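You operate a simulated robot arm through the tools that you are given. There is no shell and no other tool. Be economical: measure what you need, move in short steps, check, and stop when the job is done.

Carry out the task below with a simulated two-armed robot. There is one attempt and no reset: what you move stays moved.

JOB
Take the blue napkin from the table and lay it out flat on the fan bench.

The check looks at the end state, three seconds after you hand in, the way a careful person would. Anything else that was tipped, shoved, dropped, spilled or broken makes it a failure. Flat cloth is picked up by pressing the open fingertips on it (5 to 10 N) and closing them slowly along it; thin cloth reads only 2 to 8 mm in the jaws.

ROBOT AND FRAMES
Two 7-joint arms with two-finger parallel grippers on one trunk, on a base that drives. Base frame: it is fixed to the floor where the robot stands at the start and does not move with it; the origin is under the middle of the robot, x ahead of it, y to its left, z up. Lengths are in m, angles in degrees, forces in N, time in s.
The left shoulder is at the start at [0.06, 0.143, 0.93], the right one opposite. With the tool pointing down near the work surface each hand reaches from about 0.32 to 0.74 m from the robot's upright axis, wherever it stands, measured 20 degrees to its own side. Places, roughly: blue napkin [3.5, 0.75, 0.75]; fan bench [4.7, 2.6, 0.4]. Payload 1.57 kg a hand.
The tool frame of a hand sits at the grasp point between the pads (the TCP): z along the fingers, y along the line on which they close. The tips reach 0.03 m beyond it. Largest opening 0.11 m; finger width 0.024, thickness 0.012; the body of the gripper, 0.048 by 0.112 m, starts 0.078 m behind the TCP.
Orientation is that of the tool frame in the base frame, as [roll, pitch, yaw] about the fixed x, y, z axes, in that order (R = Rz(yaw) Ry(pitch) Rx(roll)). With the fingers straight down and closing along the base's y, the tool's x points along the base's -x, its y along +y and its z along -z.

CONTROLS
- The arms move only by the tool send_rows. It takes "left_targets", "right_targets" or both (then of equal length, played together; a hand with none holds still); each is a list that holds one entry, the list of rows, each a list of 7 numbers: the shift along the tool's x, y, z in units of 30 mm (1.0 is 30 mm), then the turn, a rotation vector about the tool's x, y, z in units of 4 degrees (1.0 is 4 degrees), then the finger opening in m, from 0 to 0.11. In form: [[[tx, ty, tz, rx, ry, rz, gripper], ...]]. A call has 1 to 20 rows; each row shifts and turns the commanded pose from where the row before left it, along the tool's axes as they then stand. A call with a number of a shift or a turn outside -1 to 1 is refused whole. A row lasts 0.2 s, in which the tool goes at most 0.05 m and 8.6 degrees; a call with a longer step from one row to the next is refused whole, and so is a gripper value outside its range. Where a pose cannot be reached the arm comes as near as it can. A force on the tool above 40 N (or 10 N above the force at the start of the call, whichever is more), or a blocked arm, ends the call early, and 0.2 s more pass. Each finger travels about 0.045 m/s and halts on what it meets, pressing with about 30 N; the grip force reading is that of the motor and also rises with nothing between the fingers. The clock runs only during rows and for 0.2 s after the last one: add rows that do not move to give the fingers time. The reply holds the time, the measured pose of the TCP, the force on the tool along the base axes, the opening and the grip force, in the units named above and with some noise, with the torque about the TCP (base axes, N m) and any sound that the robot's microphone picked up.
- Cameras (640 x 400 px; columns grow to the right, rows downward): "scene" is now at [0.0629, 0.0173, 1.559]; the picture's right is [0.07, -1.00, 0.00], its down [-0.62, -0.04, -0.78] and it looks along [0.78, 0.05, -0.63] (base axes); focal length 248 px, centre (320, 200). "left" rides on the left gripper at [0.07, -0.016, -0.141] in its tool frame; the picture's right is [0.23, 0.97, 0.00], its down [-0.86, 0.20, -0.48] and it looks along [-0.47, 0.11, 0.88] (tool axes); focal length 222 px, centre (320, 200). "right" rides on the right gripper at [0.07, 0.016, -0.141] in its tool frame; the picture's right is [-0.23, 0.97, 0.00], its down [-0.86, -0.20, -0.48] and it looks along [-0.47, -0.11, 0.88] (tool axes); focal length 222 px, centre (320, 200). There is no depth. A picture from a camera that has moved, and an enlarged one, comes with that camera's place and axes in the base frame and with its lens. The place of the scene camera against the robot may be out by one fixed shift of up to 0.018 m in any direction.
- camera(camera): a new picture of that camera. No time passes.
- lift_body(by): slides the trunk up (or, below 0, down) by that many m; the arms and the scene camera ride with it, the base frame stays. It gives what a move gives, with no picture.
- steer(legs): drives the robot by 1 to 6 legs, each [ahead, left, turn to the left] in m, m and degrees, along the robot's own axes; the way and the turn of a leg run together, so that a leg with both is an arc; at most 1.5 m and 180 degrees a leg. The arms and the cameras ride along, it lands a little off, and it stops where it bumps. It gives what a move gives.
- aim_head(pan, tilt): turns the head with the scene camera to pan (to the left, within 86 degrees either way) and tilt (down, from -29 to 69), counted from straight ahead of the robot. It gives what a move gives.
- close_up(camera, box): a new picture of the part [left, top, right, bottom] of that camera's present view, enlarged. No time passes.
- close_job(): hands the job in; it is judged then, once.

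Work in short steps. Places have to be worked out from the pictures, the camera data and where the tool is seen: move nearer, look again, correct. Check each grasp and each placing, and mend what went wrong. You have 135 turns and 106 pictures in all, those below and enlarged ones among them. Open the grippers and draw the arms clear of the work before you hand the job in, unless the task says otherwise; then end with one line.

The tools are called after "Request:" by a JSON object that holds its "fn" and its "kwargs". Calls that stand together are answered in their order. send_rows: Moves the arms, as the interface text tells. Its arguments: {"type":"object","properties":{"left_targets":{"type":"array","items":{"type":"array","items":{"type":"array","items":{"type":"number"}}}},"right_targets":{"type":"array","items":{"type":"array","items":{"type":"array","items":{"type":"number"}}}}},"required":[]} The other tools are called the same way: lift_body (by) slides the trunk up or down; steer (legs) drives the base; aim_head (pan, tilt) turns the head that bears the scene camera; camera (camera) takes a picture; close_up (camera, box) takes an enlarged picture of a part of a camera's view; close_job () hands the job in.

At the start:

```text
clock: 0.0
left_tool_pos: [0.4457, 0.2133, 1.0927]
left_ee_rot: [-179.9, -0.1, -179.9]
left_ft_force: [0.0, -0.3, -0.4]
left_ft_torque: [0.01, -0.02, 0.0]
left_gripper_width: 0.11
left_grasp_force: 0.2
right_tool_pos: [0.5707, -0.1885, 1.0745]
right_ee_rot: [180.0, 0.0, -180.0]
right_ft_force: [-0.3, -0.3, -0.8]
right_ft_torque: [0.02, 0.01, -0.01]
right_gripper_width: 0.1101
right_grasp_force: 0.0
trunk travel left (down, up): [-0.529, 0.061]
robot x, y, heading: [-0.0014, -0.0003, -0.1]
head pan, tilt: [4.0, 38.8]
```

scene: 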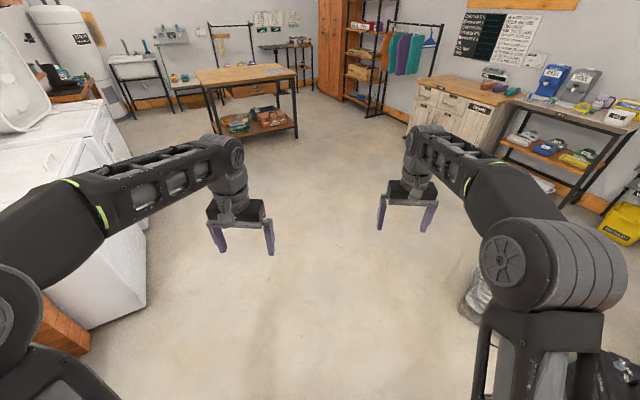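
right: 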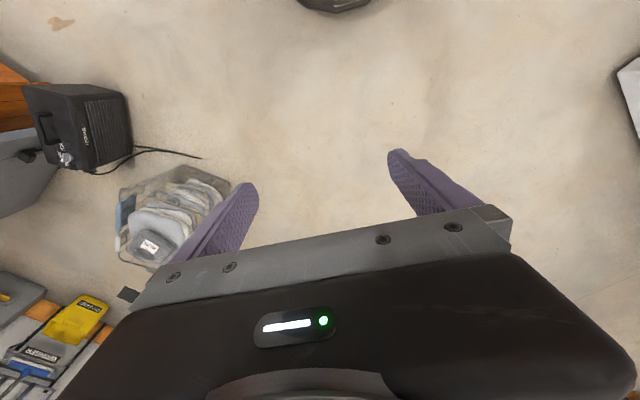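
left: 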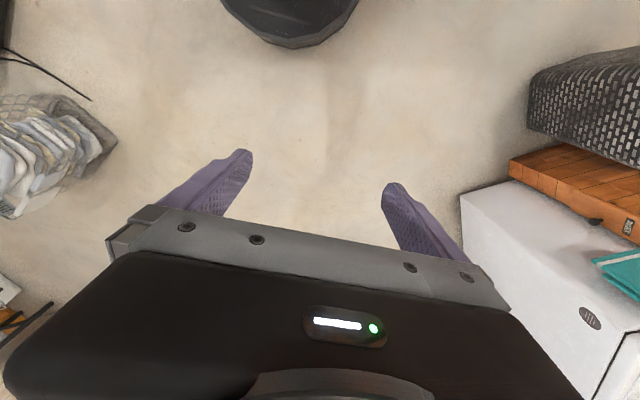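

The table with the wooden top ahead-left is probably the napkin's. I'll lift the head to see farther.

Request:
{"fn": "aim_head", "kwargs": {"pan": 20, "tilt": 18}}

Request:
{"fn": "camera", "kwargs": {"camera": "scene"}}

```text
clock: 0.8
left_tool_pos: [0.4448, 0.213, 1.0946]
left_ee_rot: [180.0, 0.0, 180.0]
left_ft_force: [0.6, 0.0, 0.5]
left_ft_torque: [0.02, -0.01, 0.0]
left_gripper_width: 0.1103
left_grasp_force: 0.1
right_tool_pos: [0.5706, -0.188, 1.073]
right_ee_rot: [-180.0, 0.0, -180.0]
right_ft_force: [-0.2, 0.5, 0.6]
right_ft_torque: [0.0, 0.02, 0.02]
right_gripper_width: 0.11
right_grasp_force: 0.1
trunk travel left (down, up): [-0.529, 0.061]
robot x, y, heading: [0.0018, -0.0019, -0.1]
head pan, tilt: [20.0, 18.0]
```

```text
102 pictures are left
camera scene: at [0.065, 0.0433, 1.5917], right [0.34, -0.94, 0.0], down [-0.29, -0.11, -0.95], along [0.89, 0.32, -0.31], focal length 248 px, centre (320, 200)
```

scene: 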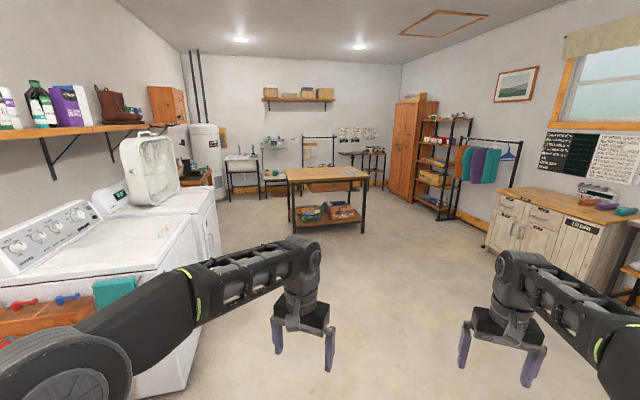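

Request:
{"fn": "close_up", "kwargs": {"camera": "scene", "box": [200, 110, 400, 235]}}

```text
3.20 times, centred on (300, 172) of scene
camera zoom: at [0.065, 0.0433, 1.5917], right [0.34, -0.94, 0.0], down [-0.29, -0.11, -0.95], along [0.89, 0.32, -0.31], focal length 795 px, centre (384, 288)
```

zoom: 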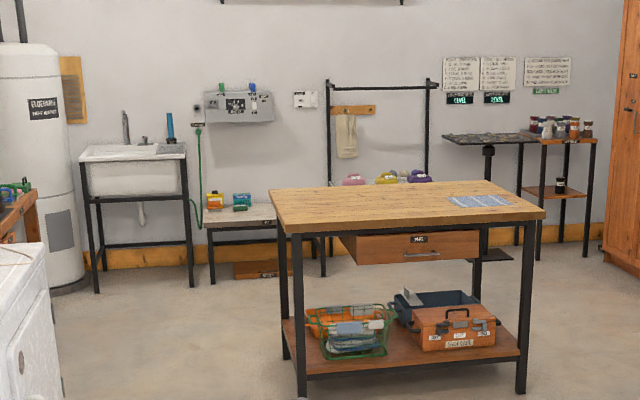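

The napkin lies at the right near corner of the wooden table; the low bench behind-left is likely the fan bench. I'll drive nearer.

Request:
{"fn": "steer", "kwargs": {"legs": [[1.1, 0, 0], [1.0, 0, 20]]}}

Request:
{"fn": "aim_head", "kwargs": {"pan": 5, "tilt": 30}}

Request:
{"fn": "camera", "kwargs": {"camera": "scene"}}

```text
clock: 11.3
left_tool_pos: [2.4506, 0.5012, 1.0927]
left_ee_rot: [180.0, 0.0, -161.2]
left_ft_force: [-0.7, 0.5, -0.4]
left_ft_torque: [-0.03, 0.02, 0.03]
left_gripper_width: 0.1102
left_grasp_force: 0.0
right_tool_pos: [2.6975, 0.1611, 1.0735]
right_ee_rot: [180.0, 0.0, -161.2]
right_ft_force: [-0.2, 0.3, -0.4]
right_ft_torque: [0.03, -0.01, -0.03]
right_gripper_width: 0.1103
right_grasp_force: 0.0
trunk travel left (down, up): [-0.529, 0.061]
robot x, y, heading: [2.1002, 0.1574, 18.6]
head pan, tilt: [20.0, 18.0]
```

```text
clock: 12.1
left_tool_pos: [2.4493, 0.5007, 1.094]
left_ee_rot: [-179.9, -0.1, -161.2]
left_ft_force: [-0.2, 0.9, 0.2]
left_ft_torque: [0.06, -0.01, -0.04]
left_gripper_width: 0.1098
left_grasp_force: 0.1
right_tool_pos: [2.6989, 0.1622, 1.0726]
right_ee_rot: [-179.9, 0.0, -161.3]
right_ft_force: [0.0, 0.4, -0.7]
right_ft_torque: [0.0, 0.0, 0.03]
right_gripper_width: 0.1099
right_grasp_force: 0.0
trunk travel left (down, up): [-0.529, 0.061]
robot x, y, heading: [2.0953, 0.156, 18.7]
head pan, tilt: [5.0, 30.0]
```

```text
100 pictures are left
camera scene: at [2.1596, 0.1947, 1.5725], right [0.4, -0.91, 0.0], down [-0.46, -0.2, -0.87], along [0.79, 0.35, -0.5], focal length 248 px, centre (320, 200)
```

scene: 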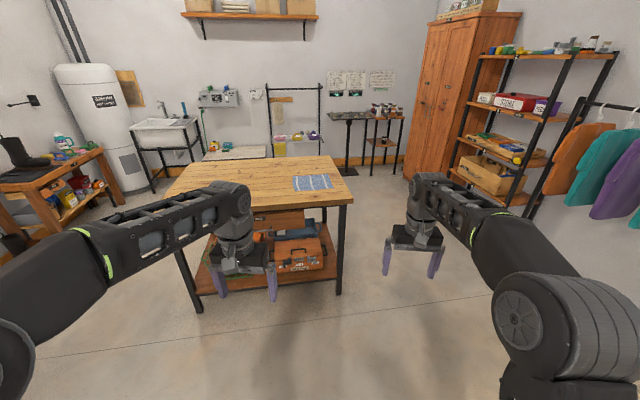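

Request:
{"fn": "close_up", "kwargs": {"camera": "scene", "box": [190, 80, 390, 205]}}

```text
3.20 times, centred on (290, 142) of scene
camera zoom: at [2.1596, 0.1947, 1.5725], right [0.4, -0.91, 0.0], down [-0.46, -0.2, -0.87], along [0.79, 0.35, -0.5], focal length 795 px, centre (416, 384)
```

zoom: 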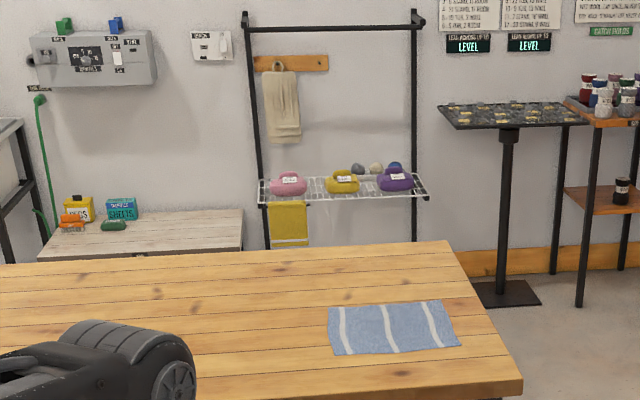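

The napkin (blue, white stripes) lies flat, about 0.27 × 0.24 m, centred near (3.57, 0.87, ~0.81), turned ~33°. I'll approach part way, turning to face its near edge, then look again.

Request:
{"fn": "steer", "kwargs": {"legs": [[0.74, 0.03, 0], [0, 0, 13]]}}

Request:
{"fn": "aim_head", "kwargs": {"pan": 0, "tilt": 50}}

Request:
{"fn": "camera", "kwargs": {"camera": "scene"}}

Request:
{"fn": "camera", "kwargs": {"camera": "left"}}

Request:
{"fn": "camera", "kwargs": {"camera": "right"}}

```text
clock: 17.0
left_tool_pos: [3.0771, 0.8332, 1.0926]
left_ee_rot: [180.0, -0.1, -149.2]
left_ft_force: [-0.6, 0.3, 0.2]
left_ft_torque: [-0.02, 0.0, 0.02]
left_gripper_width: 0.11
left_grasp_force: 0.0
right_tool_pos: [3.3905, 0.5534, 1.0745]
right_ee_rot: [-180.0, 0.0, -149.2]
right_ft_force: [-0.2, 0.1, 0.2]
right_ft_torque: [0.0, -0.04, -0.02]
right_gripper_width: 0.1099
right_grasp_force: 0.1
trunk travel left (down, up): [-0.529, 0.061]
robot x, y, heading: [2.8029, 0.425, 30.7]
head pan, tilt: [5.0, 30.0]
```

```text
clock: 17.8
left_tool_pos: [3.0773, 0.8334, 1.0944]
left_ee_rot: [-180.0, 0.0, -149.1]
left_ft_force: [0.4, 0.1, -0.3]
left_ft_torque: [-0.01, 0.03, 0.0]
left_gripper_width: 0.1101
left_grasp_force: 0.0
right_tool_pos: [3.3913, 0.5533, 1.0749]
right_ee_rot: [180.0, 0.0, -149.2]
right_ft_force: [0.3, 0.1, -0.1]
right_ft_torque: [0.02, 0.02, 0.02]
right_gripper_width: 0.1099
right_grasp_force: 0.1
trunk travel left (down, up): [-0.529, 0.061]
robot x, y, heading: [2.804, 0.4238, 30.7]
head pan, tilt: [0.0, 50.0]
```

```text
98 pictures are left
camera scene: at [2.8519, 0.4584, 1.543], right [0.51, -0.86, 0.0], down [-0.66, -0.39, -0.64], along [0.55, 0.33, -0.77], focal length 248 px, centre (320, 200)
```

scene: 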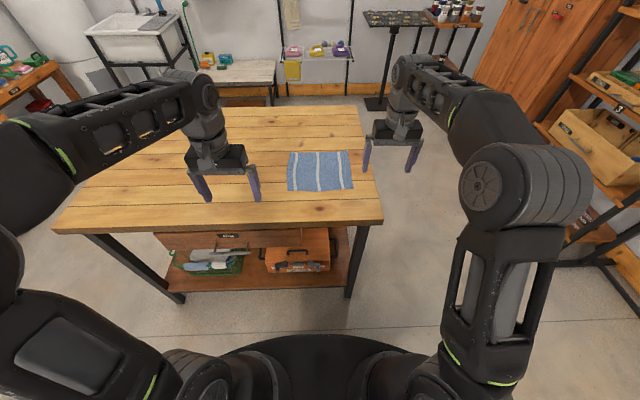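

```text
97 pictures are left
camera left: at [3.0244, 0.7841, 1.2348], right [-0.69, 0.72, 0.0], down [0.63, 0.61, 0.48], along [0.34, 0.33, -0.88], focal length 222 px, centre (320, 200)
```

left: 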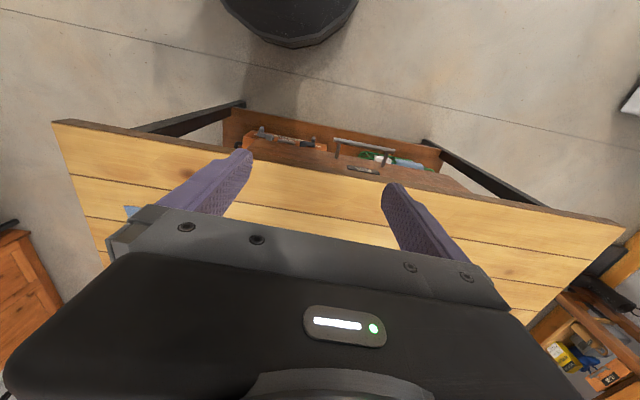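

```text
96 pictures are left
camera right: at [3.3223, 0.5319, 1.2139], right [-0.3, 0.95, 0.0], down [0.84, 0.27, 0.48], along [0.46, 0.15, -0.88], focal length 222 px, centre (320, 200)
```

right: 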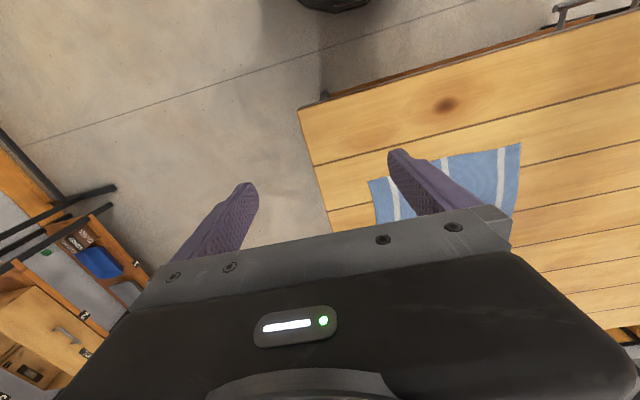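

From two views the table top is at about z≈0.81–0.86, with the near napkin edge running from about (3.315,0.86) to (3.445,0.665), centred in front of me. I'll bring both hands to hover over the two near corners.

Request:
{"fn": "send_rows", "kwargs": {"left_targets": [[[-0.894, -0.504, 0.333, 0, 0, -0.075, 0.05], [-0.894, -0.504, 0.333, 0, 0, -0.075, 0.05], [-0.894, -0.504, 0.333, 0, 0, -0.075, 0.05], [-0.894, -0.504, 0.333, 0, 0, -0.075, 0.05], [-0.894, -0.504, 0.333, 0, 0, -0.075, 0.05], [-0.894, -0.504, 0.333, 0, 0, -0.075, 0.05], [-0.894, -0.504, 0.333, 0, 0, -0.075, 0.05], [-0.894, -0.504, 0.333, 0, 0, -0.075, 0.05], [-0.894, -0.504, 0.333, 0, 0, -0.075, 0.05], [0, 0, 0, 0, 0, 0, 0.05]]], "right_targets": [[[-0.452, 0.403, 0.26, 0, 0, -0.075, 0.05], [-0.452, 0.403, 0.26, 0, 0, -0.075, 0.05], [-0.452, 0.403, 0.26, 0, 0, -0.075, 0.05], [-0.452, 0.403, 0.26, 0, 0, -0.075, 0.05], [-0.452, 0.403, 0.26, 0, 0, -0.075, 0.05], [-0.452, 0.403, 0.26, 0, 0, -0.075, 0.05], [-0.452, 0.403, 0.26, 0, 0, -0.075, 0.05], [-0.452, 0.403, 0.26, 0, 0, -0.075, 0.05], [-0.452, 0.403, 0.26, 0, 0, -0.075, 0.05], [0, 0, 0, 0, 0, 0, 0.05]]]}}

Request:
{"fn": "camera", "kwargs": {"camera": "scene"}}

Request:
{"fn": "camera", "kwargs": {"camera": "left"}}

Request:
{"fn": "camera", "kwargs": {"camera": "right"}}

```text
clock: 20.0
left_tool_pos: [3.2824, 0.8424, 1.0273]
left_ee_rot: [-179.8, 0.4, -147.3]
left_ft_force: [0.5, -0.9, -0.1]
left_ft_torque: [0.01, 0.0, -0.01]
left_gripper_width: 0.05
left_grasp_force: 0.0
left hand out of reach, approached as far as the arm can: row 7, 8, 9
right_tool_pos: [3.4004, 0.5878, 1.0598]
right_ee_rot: [179.9, 0.2, -148.6]
right_ft_force: [0.1, 0.2, -0.2]
right_ft_torque: [-0.02, 0.0, 0.02]
right_gripper_width: 0.0502
right_grasp_force: 0.0
right hand out of reach, approached as far as the arm can: row 3, 4, 5, 6, 7, 8, 9
trunk travel left (down, up): [-0.529, 0.061]
robot x, y, heading: [2.8036, 0.4232, 31.0]
head pan, tilt: [0.0, 50.0]
```

```text
95 pictures are left
camera scene: at [2.852, 0.4584, 1.543], right [0.51, -0.86, 0.0], down [-0.66, -0.39, -0.64], along [0.55, 0.33, -0.77], focal length 248 px, centre (320, 200)
```

scene: 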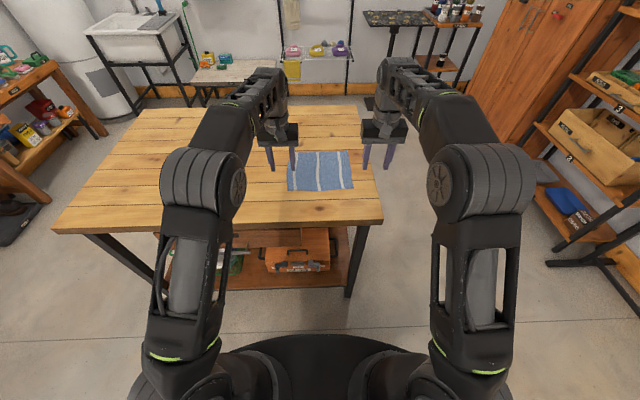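

```text
94 pictures are left
camera left: at [3.2302, 0.7901, 1.1677], right [-0.72, 0.7, 0.0], down [0.61, 0.63, 0.48], along [0.34, 0.35, -0.87], focal length 222 px, centre (320, 200)
```

left: 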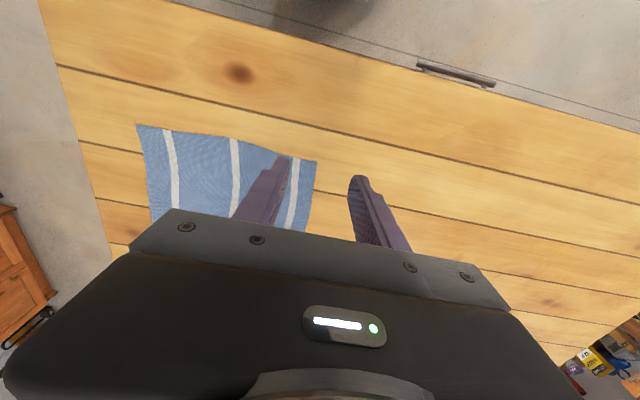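

```text
93 pictures are left
camera right: at [3.3319, 0.5658, 1.1988], right [-0.31, 0.95, 0.0], down [0.83, 0.27, 0.48], along [0.46, 0.15, -0.88], focal length 222 px, centre (320, 200)
```

right: 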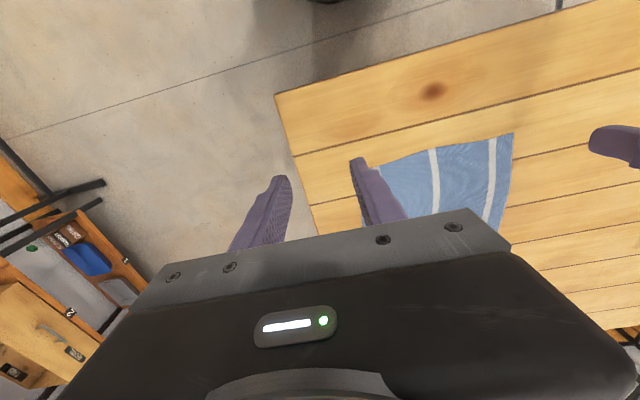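

Both wrist cameras agree on napkin height z≈0.86, near corners A=(3.447,0.66), B=(3.312,0.863). The hands are out of reach, so I'll drive 0.12 m closer; the base front (~0.3 m) stays clear of the table edge (~0.54 m).

Request:
{"fn": "steer", "kwargs": {"legs": [[0.12, 0, 2.5]]}}

```text
clock: 21.3
left_tool_pos: [3.3676, 0.9262, 1.0273]
left_ee_rot: [-180.0, 0.4, -144.7]
left_ft_force: [0.0, 0.1, -0.1]
left_ft_torque: [-0.03, 0.03, -0.03]
left_gripper_width: 0.0498
left_grasp_force: 0.2
right_tool_pos: [3.497, 0.6787, 1.0581]
right_ee_rot: [-179.9, 0.2, -146.2]
right_ft_force: [-0.1, 1.1, 0.4]
right_ft_torque: [0.01, 0.04, 0.03]
right_gripper_width: 0.05
right_grasp_force: 0.0
trunk travel left (down, up): [-0.529, 0.061]
robot x, y, heading: [2.9053, 0.4903, 33.3]
head pan, tilt: [0.0, 50.0]
```

Now bring the hands to hover above the near corners (z≈0.95).

Request:
{"fn": "send_rows", "kwargs": {"left_targets": [[[0.525, -0.5, 0.64, 0, 0, 0.1, 0.05], [0.525, -0.5, 0.64, 0, 0, 0.1, 0.05], [0.525, -0.5, 0.64, 0, 0, 0.1, 0.05], [0.525, -0.5, 0.64, 0, 0, 0.1, 0.05], [0, 0, 0, 0, 0, 0, 0.05]]], "right_targets": [[[0.265, 0.43, 0.9, 0, 0, 0, 0.05], [0.265, 0.43, 0.9, 0, 0, 0, 0.05], [0.265, 0.43, 0.9, 0, 0, 0, 0.05], [0.265, 0.43, 0.9, 0, 0, 0, 0.05], [0, 0, 0, 0, 0, 0, 0.05]]]}}

Request:
{"fn": "camera", "kwargs": {"camera": "left"}}

Request:
{"fn": "camera", "kwargs": {"camera": "right"}}

Request:
{"fn": "camera", "kwargs": {"camera": "scene"}}

```text
clock: 22.5
left_tool_pos: [3.3478, 0.8423, 0.9504]
left_ee_rot: [-180.0, 0.5, -146.3]
left_ft_force: [0.1, 0.4, -0.1]
left_ft_torque: [0.0, 0.0, 0.01]
left_gripper_width: 0.05
left_grasp_force: 0.0
right_tool_pos: [3.4407, 0.7037, 0.9506]
right_ee_rot: [-180.0, 0.3, -146.0]
right_ft_force: [0.1, 0.0, -0.5]
right_ft_torque: [0.01, 0.01, -0.03]
right_gripper_width: 0.0502
right_grasp_force: 0.0
trunk travel left (down, up): [-0.529, 0.061]
robot x, y, heading: [2.9095, 0.4861, 33.4]
head pan, tilt: [0.0, 50.0]
```

```text
92 pictures are left
camera left: at [3.2974, 0.7889, 1.0908], right [-0.73, 0.68, 0.0], down [0.6, 0.64, 0.49], along [0.33, 0.35, -0.87], focal length 222 px, centre (320, 200)
```

left: 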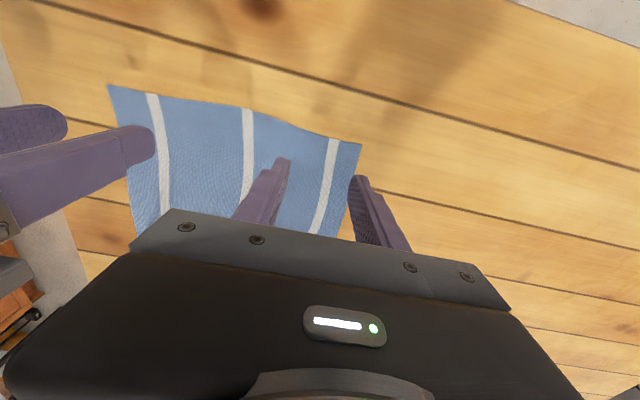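

```text
91 pictures are left
camera right: at [3.3733, 0.6779, 1.0907], right [-0.35, 0.93, 0.0], down [0.82, 0.31, 0.48], along [0.45, 0.17, -0.88], focal length 222 px, centre (320, 200)
```

right: 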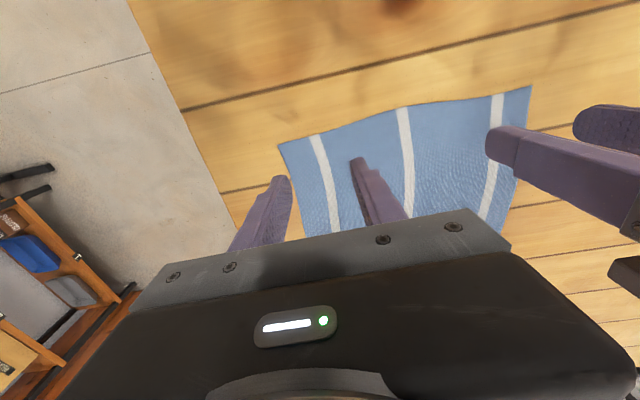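

```text
90 pictures are left
camera scene: at [2.954, 0.5247, 1.543], right [0.55, -0.84, 0.0], down [-0.64, -0.42, -0.64], along [0.54, 0.35, -0.77], focal length 248 px, centre (320, 200)
```

scene: 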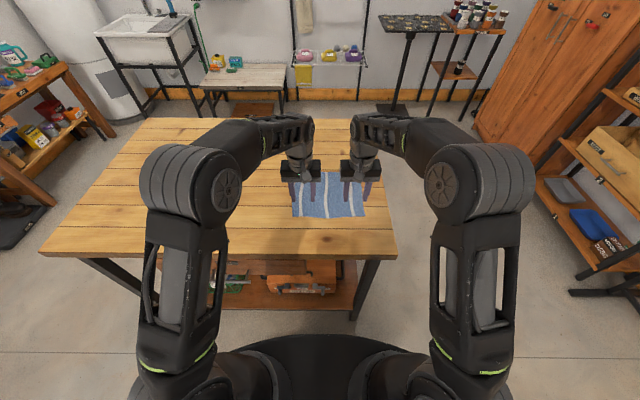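

Corner estimates hold (A (3.445,0.66), B (3.31,0.862), z≈0.85–0.86). Tips are over the cloth near the corners; descend close to contact.

Request:
{"fn": "send_rows", "kwargs": {"left_targets": [[[0, -0.1, 0.4, 0, 0, 0, 0.042], [0, -0.1, 0.4, 0, 0, 0, 0.042], [0, 0, 0.4, 0, 0, 0, 0.042], [0, 0, 0.4, 0, 0, 0, 0.042], [0, 0, 0.15, 0, 0, 0, 0.042], [0, 0, 0, 0, 0, 0, 0.042]]], "right_targets": [[[0, 0.1, 0.4, 0, 0, 0, 0.042], [0, 0.1, 0.4, 0, 0, 0, 0.042], [0, 0, 0.4, 0, 0, 0, 0.042], [0, 0, 0.4, 0, 0, 0, 0.042], [0, 0, 0.15, 0, 0, 0, 0.042], [0, 0, 0, 0, 0, 0, 0.042]]]}}

```text
clock: 23.9
left_tool_pos: [3.3522, 0.8377, 0.8987]
left_ee_rot: [-180.0, 0.3, -146.3]
left_ft_force: [-0.4, -0.4, -0.4]
left_ft_torque: [0.02, 0.0, 0.01]
left_gripper_width: 0.0421
left_grasp_force: 0.0
right_tool_pos: [3.4388, 0.7093, 0.8981]
right_ee_rot: [180.0, 0.4, -146.1]
right_ft_force: [-0.7, -0.2, -0.4]
right_ft_torque: [-0.02, -0.01, 0.03]
right_gripper_width: 0.0421
right_grasp_force: 0.0
trunk travel left (down, up): [-0.529, 0.061]
robot x, y, heading: [2.9061, 0.4877, 33.1]
head pan, tilt: [0.0, 50.0]
```

No contact yet at TCP z 0.898; creep down.

Request:
{"fn": "send_rows", "kwargs": {"left_targets": [[[0, 0, 0.1, 0, 0, 0, 0.042], [0, 0, 0.1, 0, 0, 0, 0.042], [0, 0, 0.08, 0, 0, 0, 0.042], [0, 0, 0, 0, 0, 0, 0.042]]], "right_targets": [[[0, 0, 0.1, 0, 0, 0, 0.042], [0, 0, 0.1, 0, 0, 0, 0.042], [0, 0, 0.08, 0, 0, 0, 0.042], [0, 0, 0, 0, 0, 0, 0.042]]]}}

```text
clock: 24.9
left_tool_pos: [3.3526, 0.8371, 0.8911]
left_ee_rot: [-180.0, 0.7, -146.2]
left_ft_force: [0.1, 1.9, 15.5]
left_ft_torque: [0.18, 0.3, -0.03]
left_gripper_width: 0.042
left_grasp_force: 0.0
right_tool_pos: [3.4381, 0.7101, 0.8908]
right_ee_rot: [179.9, 0.4, -146.1]
right_ft_force: [1.5, 0.7, 7.6]
right_ft_torque: [-0.15, -0.06, 0.0]
right_gripper_width: 0.042
right_grasp_force: 0.0
trunk travel left (down, up): [-0.529, 0.061]
robot x, y, heading: [2.9086, 0.4863, 33.4]
head pan, tilt: [0.0, 50.0]
```

Contact: surface at z≈0.861; left 15 N (a bit much), right 7.6 N. Ease the left slightly and close slowly.

Request:
{"fn": "send_rows", "kwargs": {"left_targets": [[[0, 0, -0.025, 0, 0, 0, 0.042], [0, 0, 0, 0, 0, 0, 0.039], [0, 0, 0, 0, 0, 0, 0.036], [0, 0, 0, 0, 0, 0, 0.033], [0, 0, 0, 0, 0, 0, 0.03], [0, 0, 0, 0, 0, 0, 0.027], [0, 0, 0, 0, 0, 0, 0.024], [0, 0, 0, 0, 0, 0, 0.021], [0, 0, 0, 0, 0, 0, 0.018], [0, 0, 0, 0, 0, 0, 0.015], [0, 0, 0, 0, 0, 0, 0.012], [0, 0, 0, 0, 0, 0, 0.009], [0, 0, 0, 0, 0, 0, 0.006], [0, 0, 0, 0, 0, 0, 0.003], [0, 0, 0, 0, 0, 0, 0.0], [0, 0, 0, 0, 0, 0, 0.0], [0, 0, 0, 0, 0, 0, 0.0]]], "right_targets": [[[0, 0, 0, 0, 0, 0, 0.042], [0, 0, 0, 0, 0, 0, 0.039], [0, 0, 0, 0, 0, 0, 0.036], [0, 0, 0, 0, 0, 0, 0.033], [0, 0, 0, 0, 0, 0, 0.03], [0, 0, 0, 0, 0, 0, 0.027], [0, 0, 0, 0, 0, 0, 0.024], [0, 0, 0, 0, 0, 0, 0.021], [0, 0, 0, 0, 0, 0, 0.018], [0, 0, 0, 0, 0, 0, 0.015], [0, 0, 0, 0, 0, 0, 0.012], [0, 0, 0, 0, 0, 0, 0.009], [0, 0, 0, 0, 0, 0, 0.006], [0, 0, 0, 0, 0, 0, 0.003], [0, 0, 0, 0, 0, 0, 0.0], [0, 0, 0, 0, 0, 0, 0.0], [0, 0, 0, 0, 0, 0, 0.0]]]}}

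Request:
{"fn": "camera", "kwargs": {"camera": "left"}}

Request:
{"fn": "camera", "kwargs": {"camera": "right"}}

```text
clock: 28.5
left_tool_pos: [3.3505, 0.8354, 0.8917]
left_ee_rot: [-179.9, 0.4, -146.3]
left_ft_force: [-0.7, 1.1, 6.8]
left_ft_torque: [0.0, 0.09, -0.01]
left_gripper_width: 0.0001
left_grasp_force: 21.7
right_tool_pos: [3.4375, 0.7093, 0.8917]
right_ee_rot: [-180.0, 0.4, -146.2]
right_ft_force: [0.8, -1.7, 24.6]
right_ft_torque: [-0.25, 0.08, 0.0]
right_gripper_width: 0.0022
right_grasp_force: 23.6
trunk travel left (down, up): [-0.529, 0.061]
robot x, y, heading: [2.908, 0.4877, 33.0]
head pan, tilt: [0.0, 50.0]
```

```text
89 pictures are left
camera left: at [3.2999, 0.7841, 1.0313], right [-0.73, 0.68, 0.0], down [0.6, 0.64, 0.49], along [0.33, 0.35, -0.87], focal length 222 px, centre (320, 200)
```

left: 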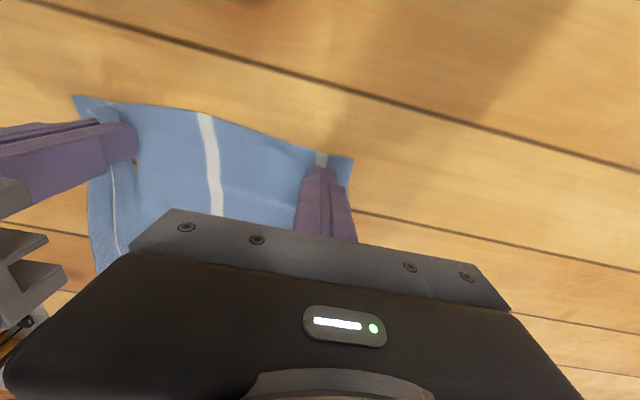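

```text
88 pictures are left
camera right: at [3.3695, 0.6834, 1.0309], right [-0.35, 0.93, 0.0], down [0.82, 0.31, 0.49], along [0.45, 0.17, -0.87], focal length 222 px, centre (320, 200)
```

right: 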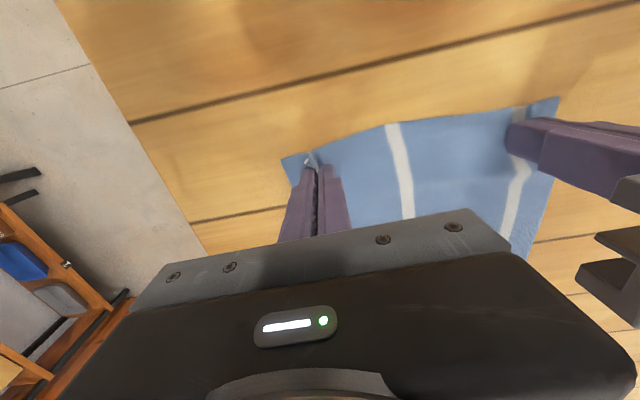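

The right has cloth (2.2 mm); the left slipped (0.1 mm). I'll lift the left a bit, reopen, and press again more firmly, easing the right slightly.

Request:
{"fn": "send_rows", "kwargs": {"left_targets": [[[0, 0, -0.25, 0, 0, 0, 0.0], [0, 0, 0, 0, 0, 0, 0.02], [0, 0, 0, 0, 0, 0, 0.045], [0, 0, 0, 0, 0, 0, 0.045], [0, 0, 0.1, 0, 0, 0, 0.045], [0, 0, 0.1, 0, 0, 0, 0.045], [0, 0, 0.06, 0, 0, 0, 0.045], [0, 0, 0, 0, 0, 0, 0.045]]], "right_targets": [[[0, 0, -0.03, 0, 0, 0, 0.0], [0, 0, 0, 0, 0, 0, 0.0], [0, 0, 0, 0, 0, 0, 0.0], [0, 0, 0, 0, 0, 0, 0.0], [0, 0, 0, 0, 0, 0, 0.0], [0, 0, 0, 0, 0, 0, 0.0], [0, 0, 0, 0, 0, 0, 0.0], [0, 0, 0, 0, 0, 0, 0.0]]]}}

Request:
{"fn": "camera", "kwargs": {"camera": "left"}}

```text
clock: 30.3
left_tool_pos: [3.3528, 0.8351, 0.8895]
left_ee_rot: [-179.8, 0.5, -146.4]
left_ft_force: [-1.7, 0.0, 10.7]
left_ft_torque: [0.12, 0.19, 0.03]
left_gripper_width: 0.045
left_grasp_force: 0.1
right_tool_pos: [3.4374, 0.7097, 0.8914]
right_ee_rot: [180.0, 0.4, -146.1]
right_ft_force: [1.8, -0.8, 11.7]
right_ft_torque: [-0.13, 0.0, 0.0]
right_gripper_width: 0.0022
right_grasp_force: 23.4
trunk travel left (down, up): [-0.529, 0.061]
robot x, y, heading: [2.9077, 0.491, 33.5]
head pan, tilt: [0.0, 50.0]
```

```text
87 pictures are left
camera left: at [3.3014, 0.7838, 1.0311], right [-0.73, 0.68, 0.0], down [0.6, 0.64, 0.49], along [0.34, 0.35, -0.87], focal length 222 px, centre (320, 200)
```

left: 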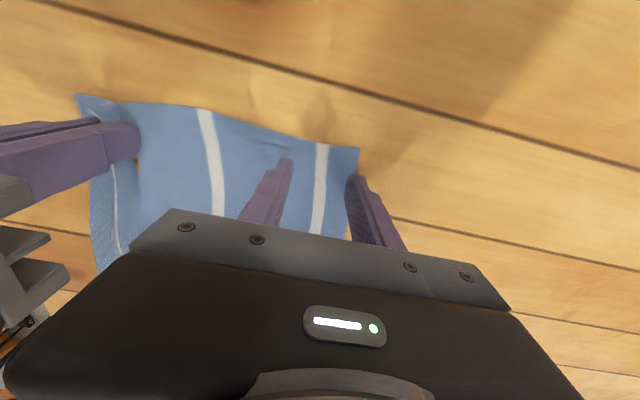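

The left's outer finger is just off the cloth edge. Lift, shift 16 mm inward, press again.

Request:
{"fn": "send_rows", "kwargs": {"left_targets": [[[0, 0, -0.25, 0, 0, 0, 0.042], [0, -0.27, 0, 0, 0, 0, 0.042], [-0.1, -0.27, 0, 0, 0, 0, 0.042], [0, 0, 0.1, 0, 0, 0, 0.042], [0, 0, 0.1, 0, 0, 0, 0.042], [0, 0, 0.05, 0, 0, 0, 0.042], [0, 0, 0, 0, 0, 0, 0.042]]]}}

Request:
{"fn": "camera", "kwargs": {"camera": "left"}}

```text
clock: 31.9
left_tool_pos: [3.3622, 0.8246, 0.8911]
left_ee_rot: [-179.9, 0.6, -146.2]
left_ft_force: [-4.4, -2.3, 12.5]
left_ft_torque: [0.13, 0.34, 0.04]
left_gripper_width: 0.0422
left_grasp_force: 0.0
right_tool_pos: [3.4369, 0.7086, 0.8917]
right_ee_rot: [-180.0, 0.4, -146.1]
right_ft_force: [1.4, -0.9, 6.5]
right_ft_torque: [-0.07, -0.02, 0.02]
right_gripper_width: 0.0022
right_grasp_force: 23.5
trunk travel left (down, up): [-0.529, 0.061]
robot x, y, heading: [2.9063, 0.4869, 33.3]
head pan, tilt: [0.0, 50.0]
```

```text
86 pictures are left
camera left: at [3.3117, 0.7717, 1.0311], right [-0.73, 0.68, 0.0], down [0.6, 0.64, 0.49], along [0.34, 0.35, -0.87], focal length 222 px, centre (320, 200)
```

left: 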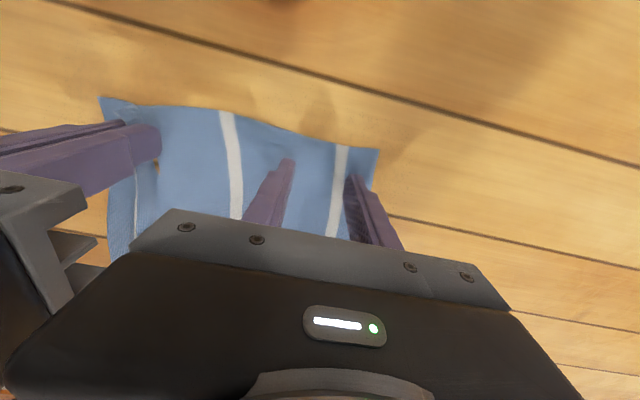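

Now both left fingers are on the cloth with 12 N; close slowly.

Request:
{"fn": "send_rows", "kwargs": {"left_targets": [[[0, 0, 0, 0, 0, 0, 0.039], [0, 0, 0, 0, 0, 0, 0.036], [0, 0, 0, 0, 0, 0, 0.033], [0, 0, 0, 0, 0, 0, 0.03], [0, 0, 0, 0, 0, 0, 0.027], [0, 0, 0, 0, 0, 0, 0.024], [0, 0, 0, 0, 0, 0, 0.021], [0, 0, 0, 0, 0, 0, 0.018], [0, 0, 0, 0, 0, 0, 0.015], [0, 0, 0, 0, 0, 0, 0.012], [0, 0, 0, 0, 0, 0, 0.009], [0, 0, 0, 0, 0, 0, 0.006], [0, 0, 0, 0, 0, 0, 0.003], [0, 0, 0, 0, 0, 0, 0.0], [0, 0, 0, 0, 0, 0, 0.0], [0, 0, 0, 0, 0, 0, 0.0]]]}}

Request:
{"fn": "camera", "kwargs": {"camera": "left"}}

```text
clock: 35.3
left_tool_pos: [3.3635, 0.8221, 0.8903]
left_ee_rot: [-179.9, 0.6, -146.4]
left_ft_force: [5.4, -7.2, 27.9]
left_ft_torque: [-0.18, 0.11, 0.03]
left_gripper_width: 0.0021
left_grasp_force: 23.6
right_tool_pos: [3.4372, 0.7092, 0.8924]
right_ee_rot: [179.9, 0.5, -146.0]
right_ft_force: [-4.9, 6.8, -0.4]
right_ft_torque: [0.2, 0.17, 0.04]
right_gripper_width: 0.0021
right_grasp_force: 23.4
trunk travel left (down, up): [-0.529, 0.061]
robot x, y, heading: [2.9062, 0.4878, 33.4]
head pan, tilt: [0.0, 50.0]
```

```text
85 pictures are left
camera left: at [3.3116, 0.7712, 1.031], right [-0.73, 0.68, 0.0], down [0.6, 0.64, 0.49], along [0.34, 0.35, -0.87], focal length 222 px, centre (320, 200)
```

left: 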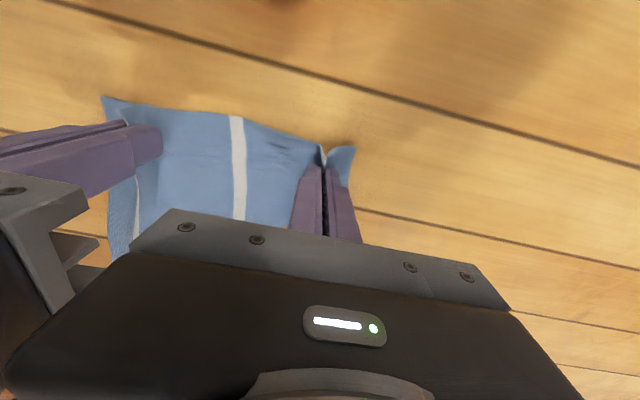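

Both hands hold cloth (2.1 mm each). Lift together, up and slightly back, relaxing the tension a touch.

Request:
{"fn": "send_rows", "kwargs": {"left_targets": [[[0, -0.05, -0.2, 0, 0, 0, 0], [0, 0, -0.3, 0, 0, 0, 0], [0.15, 0, -0.43, 0, 0, 0, 0], [0.15, 0, -0.43, 0, 0, 0, 0], [0.15, 0, -0.43, 0, 0, 0, 0], [0.15, 0, -0.43, 0, 0, 0, 0], [0.15, 0, -0.43, 0, 0, 0, 0], [0.15, 0, -0.43, 0, 0, 0, 0], [0.15, 0, -0.43, 0, 0, 0, 0], [0.15, 0, -0.43, 0, 0, 0, 0], [0.15, 0, -0.43, 0, 0, 0, 0], [0.15, 0, -0.43, 0, 0, 0, 0]]], "right_targets": [[[0, 0.05, -0.2, 0, 0, 0, 0], [0, 0, -0.3, 0, 0, 0, 0], [0.15, 0, -0.43, 0, 0, 0, 0], [0.15, 0, -0.43, 0, 0, 0, 0], [0.15, 0, -0.43, 0, 0, 0, 0], [0.15, 0, -0.43, 0, 0, 0, 0], [0.15, 0, -0.43, 0, 0, 0, 0], [0.15, 0, -0.43, 0, 0, 0, 0], [0.15, 0, -0.43, 0, 0, 0, 0], [0.15, 0, -0.43, 0, 0, 0, 0], [0.15, 0, -0.43, 0, 0, 0, 0], [0.15, 0, -0.43, 0, 0, 0, 0]]]}}

Request:
{"fn": "camera", "kwargs": {"camera": "scene"}}

```text
clock: 37.9
left_tool_pos: [3.3278, 0.7972, 1.0338]
left_ee_rot: [-179.9, 0.4, -146.3]
left_ft_force: [1.6, -3.7, 0.2]
left_ft_torque: [-0.11, -0.08, 0.03]
left_gripper_width: 0.0018
left_grasp_force: 22.8
right_tool_pos: [3.3989, 0.6842, 1.0345]
right_ee_rot: [-179.9, 0.3, -146.0]
right_ft_force: [-3.6, 3.1, 1.3]
right_ft_torque: [0.12, 0.05, 0.03]
right_gripper_width: 0.0021
right_grasp_force: 23.5
trunk travel left (down, up): [-0.529, 0.061]
robot x, y, heading: [2.907, 0.4884, 33.3]
head pan, tilt: [0.0, 50.0]
```

```text
84 pictures are left
camera scene: at [2.9537, 0.5244, 1.543], right [0.55, -0.84, 0.0], down [-0.64, -0.42, -0.64], along [0.54, 0.35, -0.77], focal length 248 px, centre (320, 200)
```

scene: 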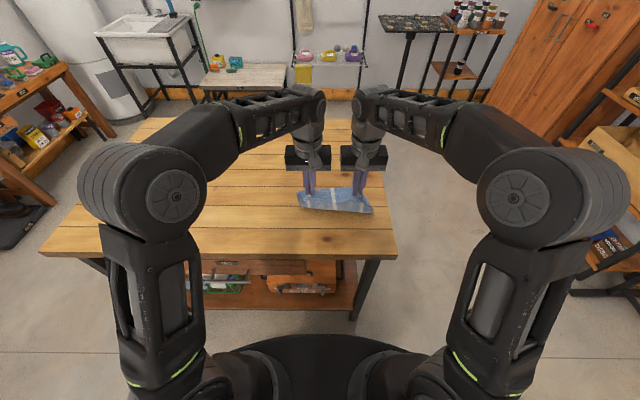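

Both corners are up, cloth still hanging well. Continue up and back.

Request:
{"fn": "send_rows", "kwargs": {"left_targets": [[[0.3, 0, -0.43, 0, 0, 0, 0], [0.3, 0, -0.43, 0, 0, 0, 0], [0.3, 0, -0.43, 0, 0, 0, 0], [0.3, 0, -0.43, 0, 0, 0, 0], [0.3, 0, -0.43, 0, 0, 0, 0], [0.3, 0, -0.43, 0, 0, 0, 0], [0.3, 0, -0.43, 0, 0, 0, 0], [0.3, 0, -0.43, 0, 0, 0, 0], [0.3, 0, -0.43, 0, 0, 0, 0], [0, 0, 0, 0, 0, 0, 0]]], "right_targets": [[[0.3, 0, -0.43, 0, 0, 0, 0], [0.3, 0, -0.43, 0, 0, 0, 0], [0.3, 0, -0.43, 0, 0, 0, 0], [0.3, 0, -0.43, 0, 0, 0, 0], [0.3, 0, -0.43, 0, 0, 0, 0], [0.3, 0, -0.43, 0, 0, 0, 0], [0.3, 0, -0.43, 0, 0, 0, 0], [0.3, 0, -0.43, 0, 0, 0, 0], [0.3, 0, -0.43, 0, 0, 0, 0], [0, 0, 0, 0, 0, 0, 0]]]}}

Request:
{"fn": "camera", "kwargs": {"camera": "scene"}}

```text
clock: 40.1
left_tool_pos: [3.2772, 0.7651, 1.1161]
left_ee_rot: [-180.0, 0.5, -146.3]
left_ft_force: [3.6, -3.7, 0.5]
left_ft_torque: [-0.16, -0.12, 0.04]
left_gripper_width: 0.0022
left_grasp_force: 23.6
left hand out of reach, approached as far as the arm can: row 7, 8, 9
right_tool_pos: [3.3433, 0.6483, 1.1244]
right_ee_rot: [179.9, 0.4, -146.0]
right_ft_force: [-3.4, 4.9, -0.6]
right_ft_torque: [0.19, 0.09, 0.02]
right_gripper_width: 0.002
right_grasp_force: 23.5
right hand out of reach, approached as far as the arm can: row 7, 8, 9
trunk travel left (down, up): [-0.529, 0.061]
robot x, y, heading: [2.9064, 0.4888, 33.5]
head pan, tilt: [0.0, 50.0]
```

```text
83 pictures are left
camera scene: at [2.9543, 0.5244, 1.543], right [0.55, -0.84, 0.0], down [-0.64, -0.42, -0.64], along [0.54, 0.35, -0.77], focal length 248 px, centre (320, 200)
```

scene: 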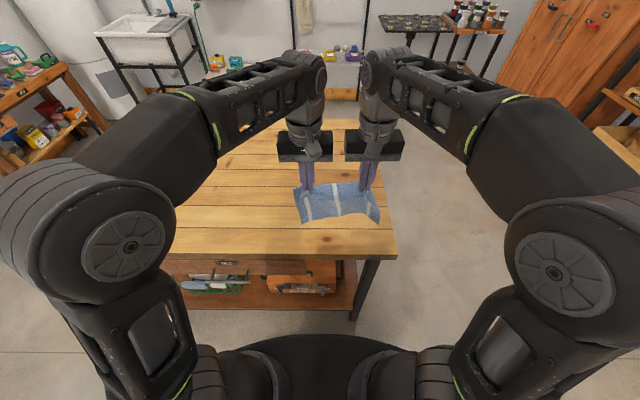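

The cloth bottom is near the table height; raise the trunk, then back off from the table and view the right-hand corridor.

Request:
{"fn": "lift_body", "kwargs": {"by": 0.06}}

Request:
{"fn": "steer", "kwargs": {"legs": [[-0.5, 0, 0]]}}

Request:
{"fn": "camera", "kwargs": {"camera": "scene"}}

Request:
{"fn": "aim_head", "kwargs": {"pan": -50, "tilt": 35}}

Request:
{"fn": "camera", "kwargs": {"camera": "scene"}}

```text
clock: 41.1
left_tool_pos: [3.276, 0.7663, 1.1756]
left_ee_rot: [-179.9, 0.5, -146.4]
left_ft_force: [5.2, -6.5, 0.3]
left_ft_torque: [-0.24, -0.1, 0.05]
left_gripper_width: 0.0019
left_grasp_force: 23.6
right_tool_pos: [3.3434, 0.6481, 1.1843]
right_ee_rot: [179.9, 0.6, -146.1]
right_ft_force: [-4.9, 6.1, -1.1]
right_ft_torque: [0.2, 0.18, 0.03]
right_gripper_width: 0.0019
right_grasp_force: 23.2
trunk travel left (down, up): [-0.589, 0.001]
robot x, y, heading: [2.9077, 0.488, 33.4]
head pan, tilt: [0.0, 50.0]
```

```text
clock: 44.1
left_tool_pos: [2.8493, 0.4836, 1.1751]
left_ee_rot: [-179.9, 0.5, -146.7]
left_ft_force: [4.1, -7.3, 1.1]
left_ft_torque: [-0.21, -0.17, 0.04]
left_gripper_width: 0.002
left_grasp_force: 23.8
right_tool_pos: [2.9166, 0.3646, 1.1851]
right_ee_rot: [179.9, 0.5, -146.6]
right_ft_force: [-4.5, 6.5, -0.3]
right_ft_torque: [0.21, 0.17, 0.06]
right_gripper_width: 0.0022
right_grasp_force: 23.7
trunk travel left (down, up): [-0.589, 0.001]
robot x, y, heading: [2.4768, 0.2036, 32.6]
head pan, tilt: [0.0, 50.0]
```

```text
82 pictures are left
camera scene: at [2.5254, 0.2449, 1.603], right [0.54, -0.84, 0.0], down [-0.64, -0.42, -0.64], along [0.54, 0.35, -0.77], focal length 248 px, centre (320, 200)
```

scene: 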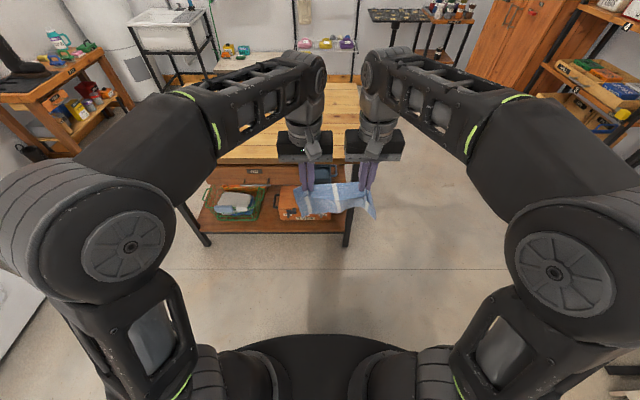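

```text
clock: 45.2
left_tool_pos: [2.851, 0.4834, 1.1759]
left_ee_rot: [-179.9, 0.5, -146.8]
left_ft_force: [3.6, -5.1, 0.8]
left_ft_torque: [-0.17, -0.1, 0.04]
left_gripper_width: 0.002
left_grasp_force: 23.5
right_tool_pos: [2.9168, 0.3651, 1.1852]
right_ee_rot: [179.9, 0.5, -146.6]
right_ft_force: [-3.6, 5.5, -0.3]
right_ft_torque: [0.18, 0.14, 0.03]
right_gripper_width: 0.0022
right_grasp_force: 23.9
trunk travel left (down, up): [-0.589, 0.001]
robot x, y, heading: [2.481, 0.2108, 32.9]
head pan, tilt: [-50.0, 35.0]
```

```text
81 pictures are left
camera scene: at [2.5456, 0.1777, 1.6247], right [-0.29, -0.96, 0.0], down [-0.55, 0.17, -0.82], along [0.78, -0.24, -0.57], focal length 248 px, centre (320, 200)
```

scene: 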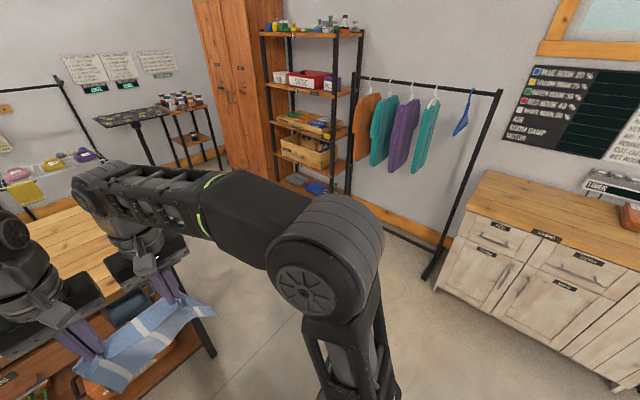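

The right corridor is about 1.3 m wide; I'll shift right 0.7 m, go forward past the table, and check.

Request:
{"fn": "steer", "kwargs": {"legs": [[0, -0.69, 0], [0.9, 0, 0]]}}

Request:
{"fn": "aim_head", "kwargs": {"pan": 25, "tilt": 40}}

Request:
{"fn": "camera", "kwargs": {"camera": "scene"}}

```text
clock: 53.4
left_tool_pos: [3.9817, 0.4033, 1.1759]
left_ee_rot: [-179.9, 0.4, -145.9]
left_ft_force: [3.6, -6.2, 0.0]
left_ft_torque: [-0.21, -0.13, 0.05]
left_gripper_width: 0.002
left_grasp_force: 23.0
right_tool_pos: [4.05, 0.2854, 1.1853]
right_ee_rot: [179.9, 0.5, -145.6]
right_ft_force: [-3.7, 5.6, -0.8]
right_ft_torque: [0.17, 0.14, 0.04]
right_gripper_width: 0.0021
right_grasp_force: 23.3
trunk travel left (down, up): [-0.589, 0.001]
robot x, y, heading: [3.6167, 0.1202, 34.0]
head pan, tilt: [-50.0, 35.0]
```

```text
clock: 54.9
left_tool_pos: [3.9818, 0.4021, 1.1763]
left_ee_rot: [-179.8, 0.5, -146.0]
left_ft_force: [3.2, -4.7, 0.4]
left_ft_torque: [-0.15, -0.13, 0.03]
left_gripper_width: 0.0017
left_grasp_force: 23.8
right_tool_pos: [4.0496, 0.2864, 1.1858]
right_ee_rot: [180.0, 0.5, -145.7]
right_ft_force: [-4.5, 5.5, -0.5]
right_ft_torque: [0.17, 0.12, 0.02]
right_gripper_width: 0.0018
right_grasp_force: 23.8
trunk travel left (down, up): [-0.589, 0.001]
robot x, y, heading: [3.6152, 0.1194, 33.9]
head pan, tilt: [25.0, 40.0]
```

```text
80 pictures are left
camera scene: at [3.6415, 0.1898, 1.6171], right [0.85, -0.52, 0.0], down [-0.33, -0.55, -0.77], along [0.4, 0.65, -0.64], focal length 248 px, centre (320, 200)
```

scene: 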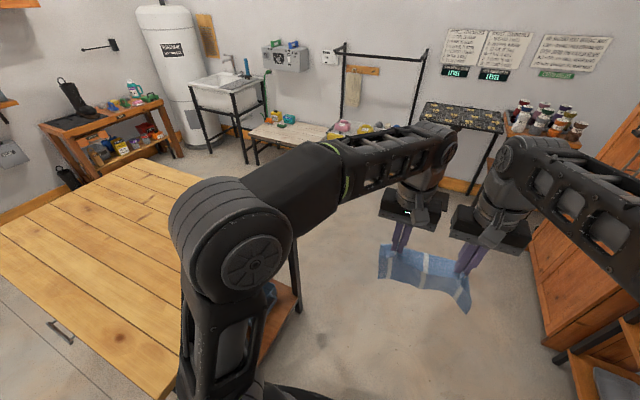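

Clear ahead; continue forward 1.2 m to be in the aisle behind the table, then look.

Request:
{"fn": "steer", "kwargs": {"legs": [[1.2, 0, -1]]}}

Request:
{"fn": "camera", "kwargs": {"camera": "scene"}}

Request:
{"fn": "aim_head", "kwargs": {"pan": 70, "tilt": 45}}

Request:
{"fn": "camera", "kwargs": {"camera": "scene"}}

```text
clock: 61.0
left_tool_pos: [4.9943, 1.0655, 1.1768]
left_ee_rot: [-179.8, 0.5, -146.5]
left_ft_force: [3.0, -5.9, -0.2]
left_ft_torque: [-0.16, -0.12, 0.0]
left_gripper_width: 0.0022
left_grasp_force: 24.3
right_tool_pos: [5.0596, 0.9488, 1.1847]
right_ee_rot: [179.9, 0.5, -146.2]
right_ft_force: [-3.7, 5.8, -1.2]
right_ft_torque: [0.17, 0.12, 0.0]
right_gripper_width: 0.0018
right_grasp_force: 23.6
trunk travel left (down, up): [-0.589, 0.001]
robot x, y, heading: [4.6217, 0.7902, 33.2]
head pan, tilt: [25.0, 40.0]
```

```text
79 pictures are left
camera scene: at [4.6508, 0.8565, 1.6171], right [0.85, -0.53, 0.0], down [-0.34, -0.55, -0.77], along [0.4, 0.65, -0.64], focal length 248 px, centre (320, 200)
```

scene: 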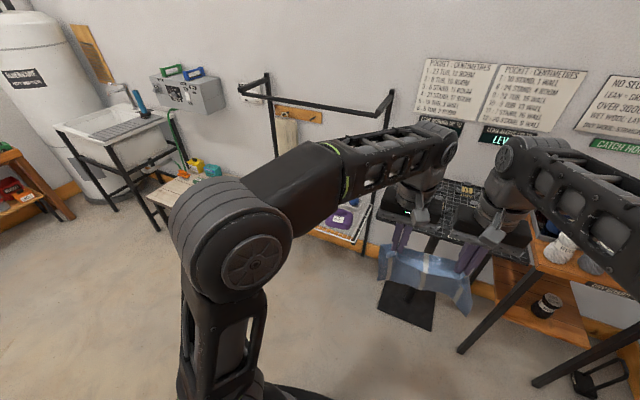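

```text
clock: 62.1
left_tool_pos: [4.9925, 1.0658, 1.1764]
left_ee_rot: [-180.0, 0.5, -146.4]
left_ft_force: [3.4, -4.5, 1.0]
left_ft_torque: [-0.22, -0.09, 0.05]
left_gripper_width: 0.0018
left_grasp_force: 23.1
right_tool_pos: [5.0592, 0.9492, 1.1855]
right_ee_rot: [179.9, 0.4, -146.2]
right_ft_force: [-3.2, 4.0, -0.8]
right_ft_torque: [0.15, 0.11, 0.03]
right_gripper_width: 0.0018
right_grasp_force: 23.6
trunk travel left (down, up): [-0.589, 0.001]
robot x, y, heading: [4.6217, 0.7887, 33.3]
head pan, tilt: [70.0, 45.0]
```

```text
78 pictures are left
camera scene: at [4.5871, 0.8632, 1.6099], right [0.97, 0.23, 0.0], down [0.16, -0.69, -0.71], along [-0.16, 0.69, -0.71], focal length 248 px, centre (320, 200)
```

scene: 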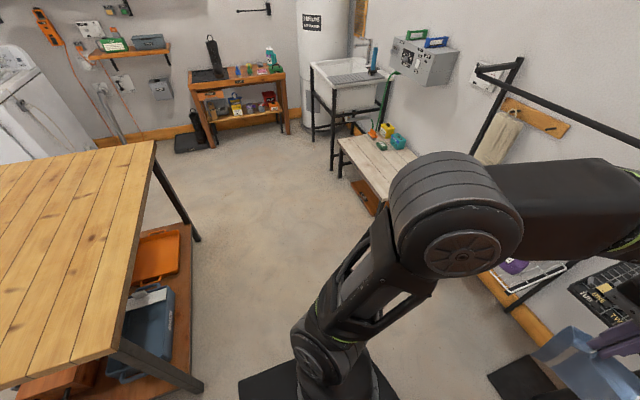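

The bench's free right half is at roughly u-left of here; the aisle is open. Slide left 1.35 m (slightly forward) to stand before it.

Request:
{"fn": "steer", "kwargs": {"legs": [[0.08, 1.36, 0]]}}

Request:
{"fn": "aim_head", "kwargs": {"pan": 0, "tilt": 50}}

Request:
{"fn": "camera", "kwargs": {"camera": "scene"}}

```text
clock: 69.0
left_tool_pos: [4.3251, 2.2638, 1.1751]
left_ee_rot: [-179.8, 0.5, -147.9]
left_ft_force: [2.5, -5.6, 0.5]
left_ft_torque: [-0.15, -0.08, 0.03]
left_gripper_width: 0.0017
left_grasp_force: 23.6
right_tool_pos: [4.3901, 2.146, 1.1845]
right_ee_rot: [180.0, 0.5, -147.6]
right_ft_force: [-2.5, 6.3, -0.5]
right_ft_torque: [0.11, 0.09, 0.05]
right_gripper_width: 0.002
right_grasp_force: 24.2
trunk travel left (down, up): [-0.589, 0.001]
robot x, y, heading: [3.9522, 1.9926, 31.7]
head pan, tilt: [70.0, 45.0]
```

```text
clock: 70.5
left_tool_pos: [4.3264, 2.2651, 1.1757]
left_ee_rot: [-180.0, 0.6, -147.9]
left_ft_force: [2.7, -4.4, 0.8]
left_ft_torque: [-0.16, -0.06, 0.03]
left_gripper_width: 0.002
left_grasp_force: 24.3
right_tool_pos: [4.3902, 2.1444, 1.1861]
right_ee_rot: [179.9, 0.6, -147.6]
right_ft_force: [-3.5, 4.4, -0.8]
right_ft_torque: [0.15, 0.1, 0.04]
right_gripper_width: 0.0019
right_grasp_force: 23.2
trunk travel left (down, up): [-0.589, 0.001]
robot x, y, heading: [3.9482, 1.9986, 31.9]
head pan, tilt: [0.0, 50.0]
```

```text
77 pictures are left
camera scene: at [3.9969, 2.0326, 1.603], right [0.53, -0.85, 0.0], down [-0.65, -0.4, -0.64], along [0.55, 0.34, -0.77], focal length 248 px, centre (320, 200)
```

scene: 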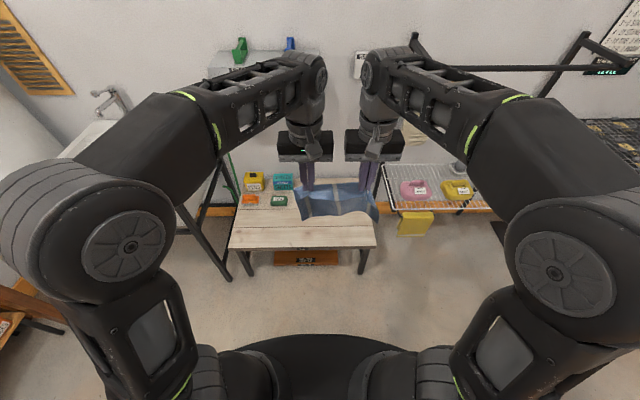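

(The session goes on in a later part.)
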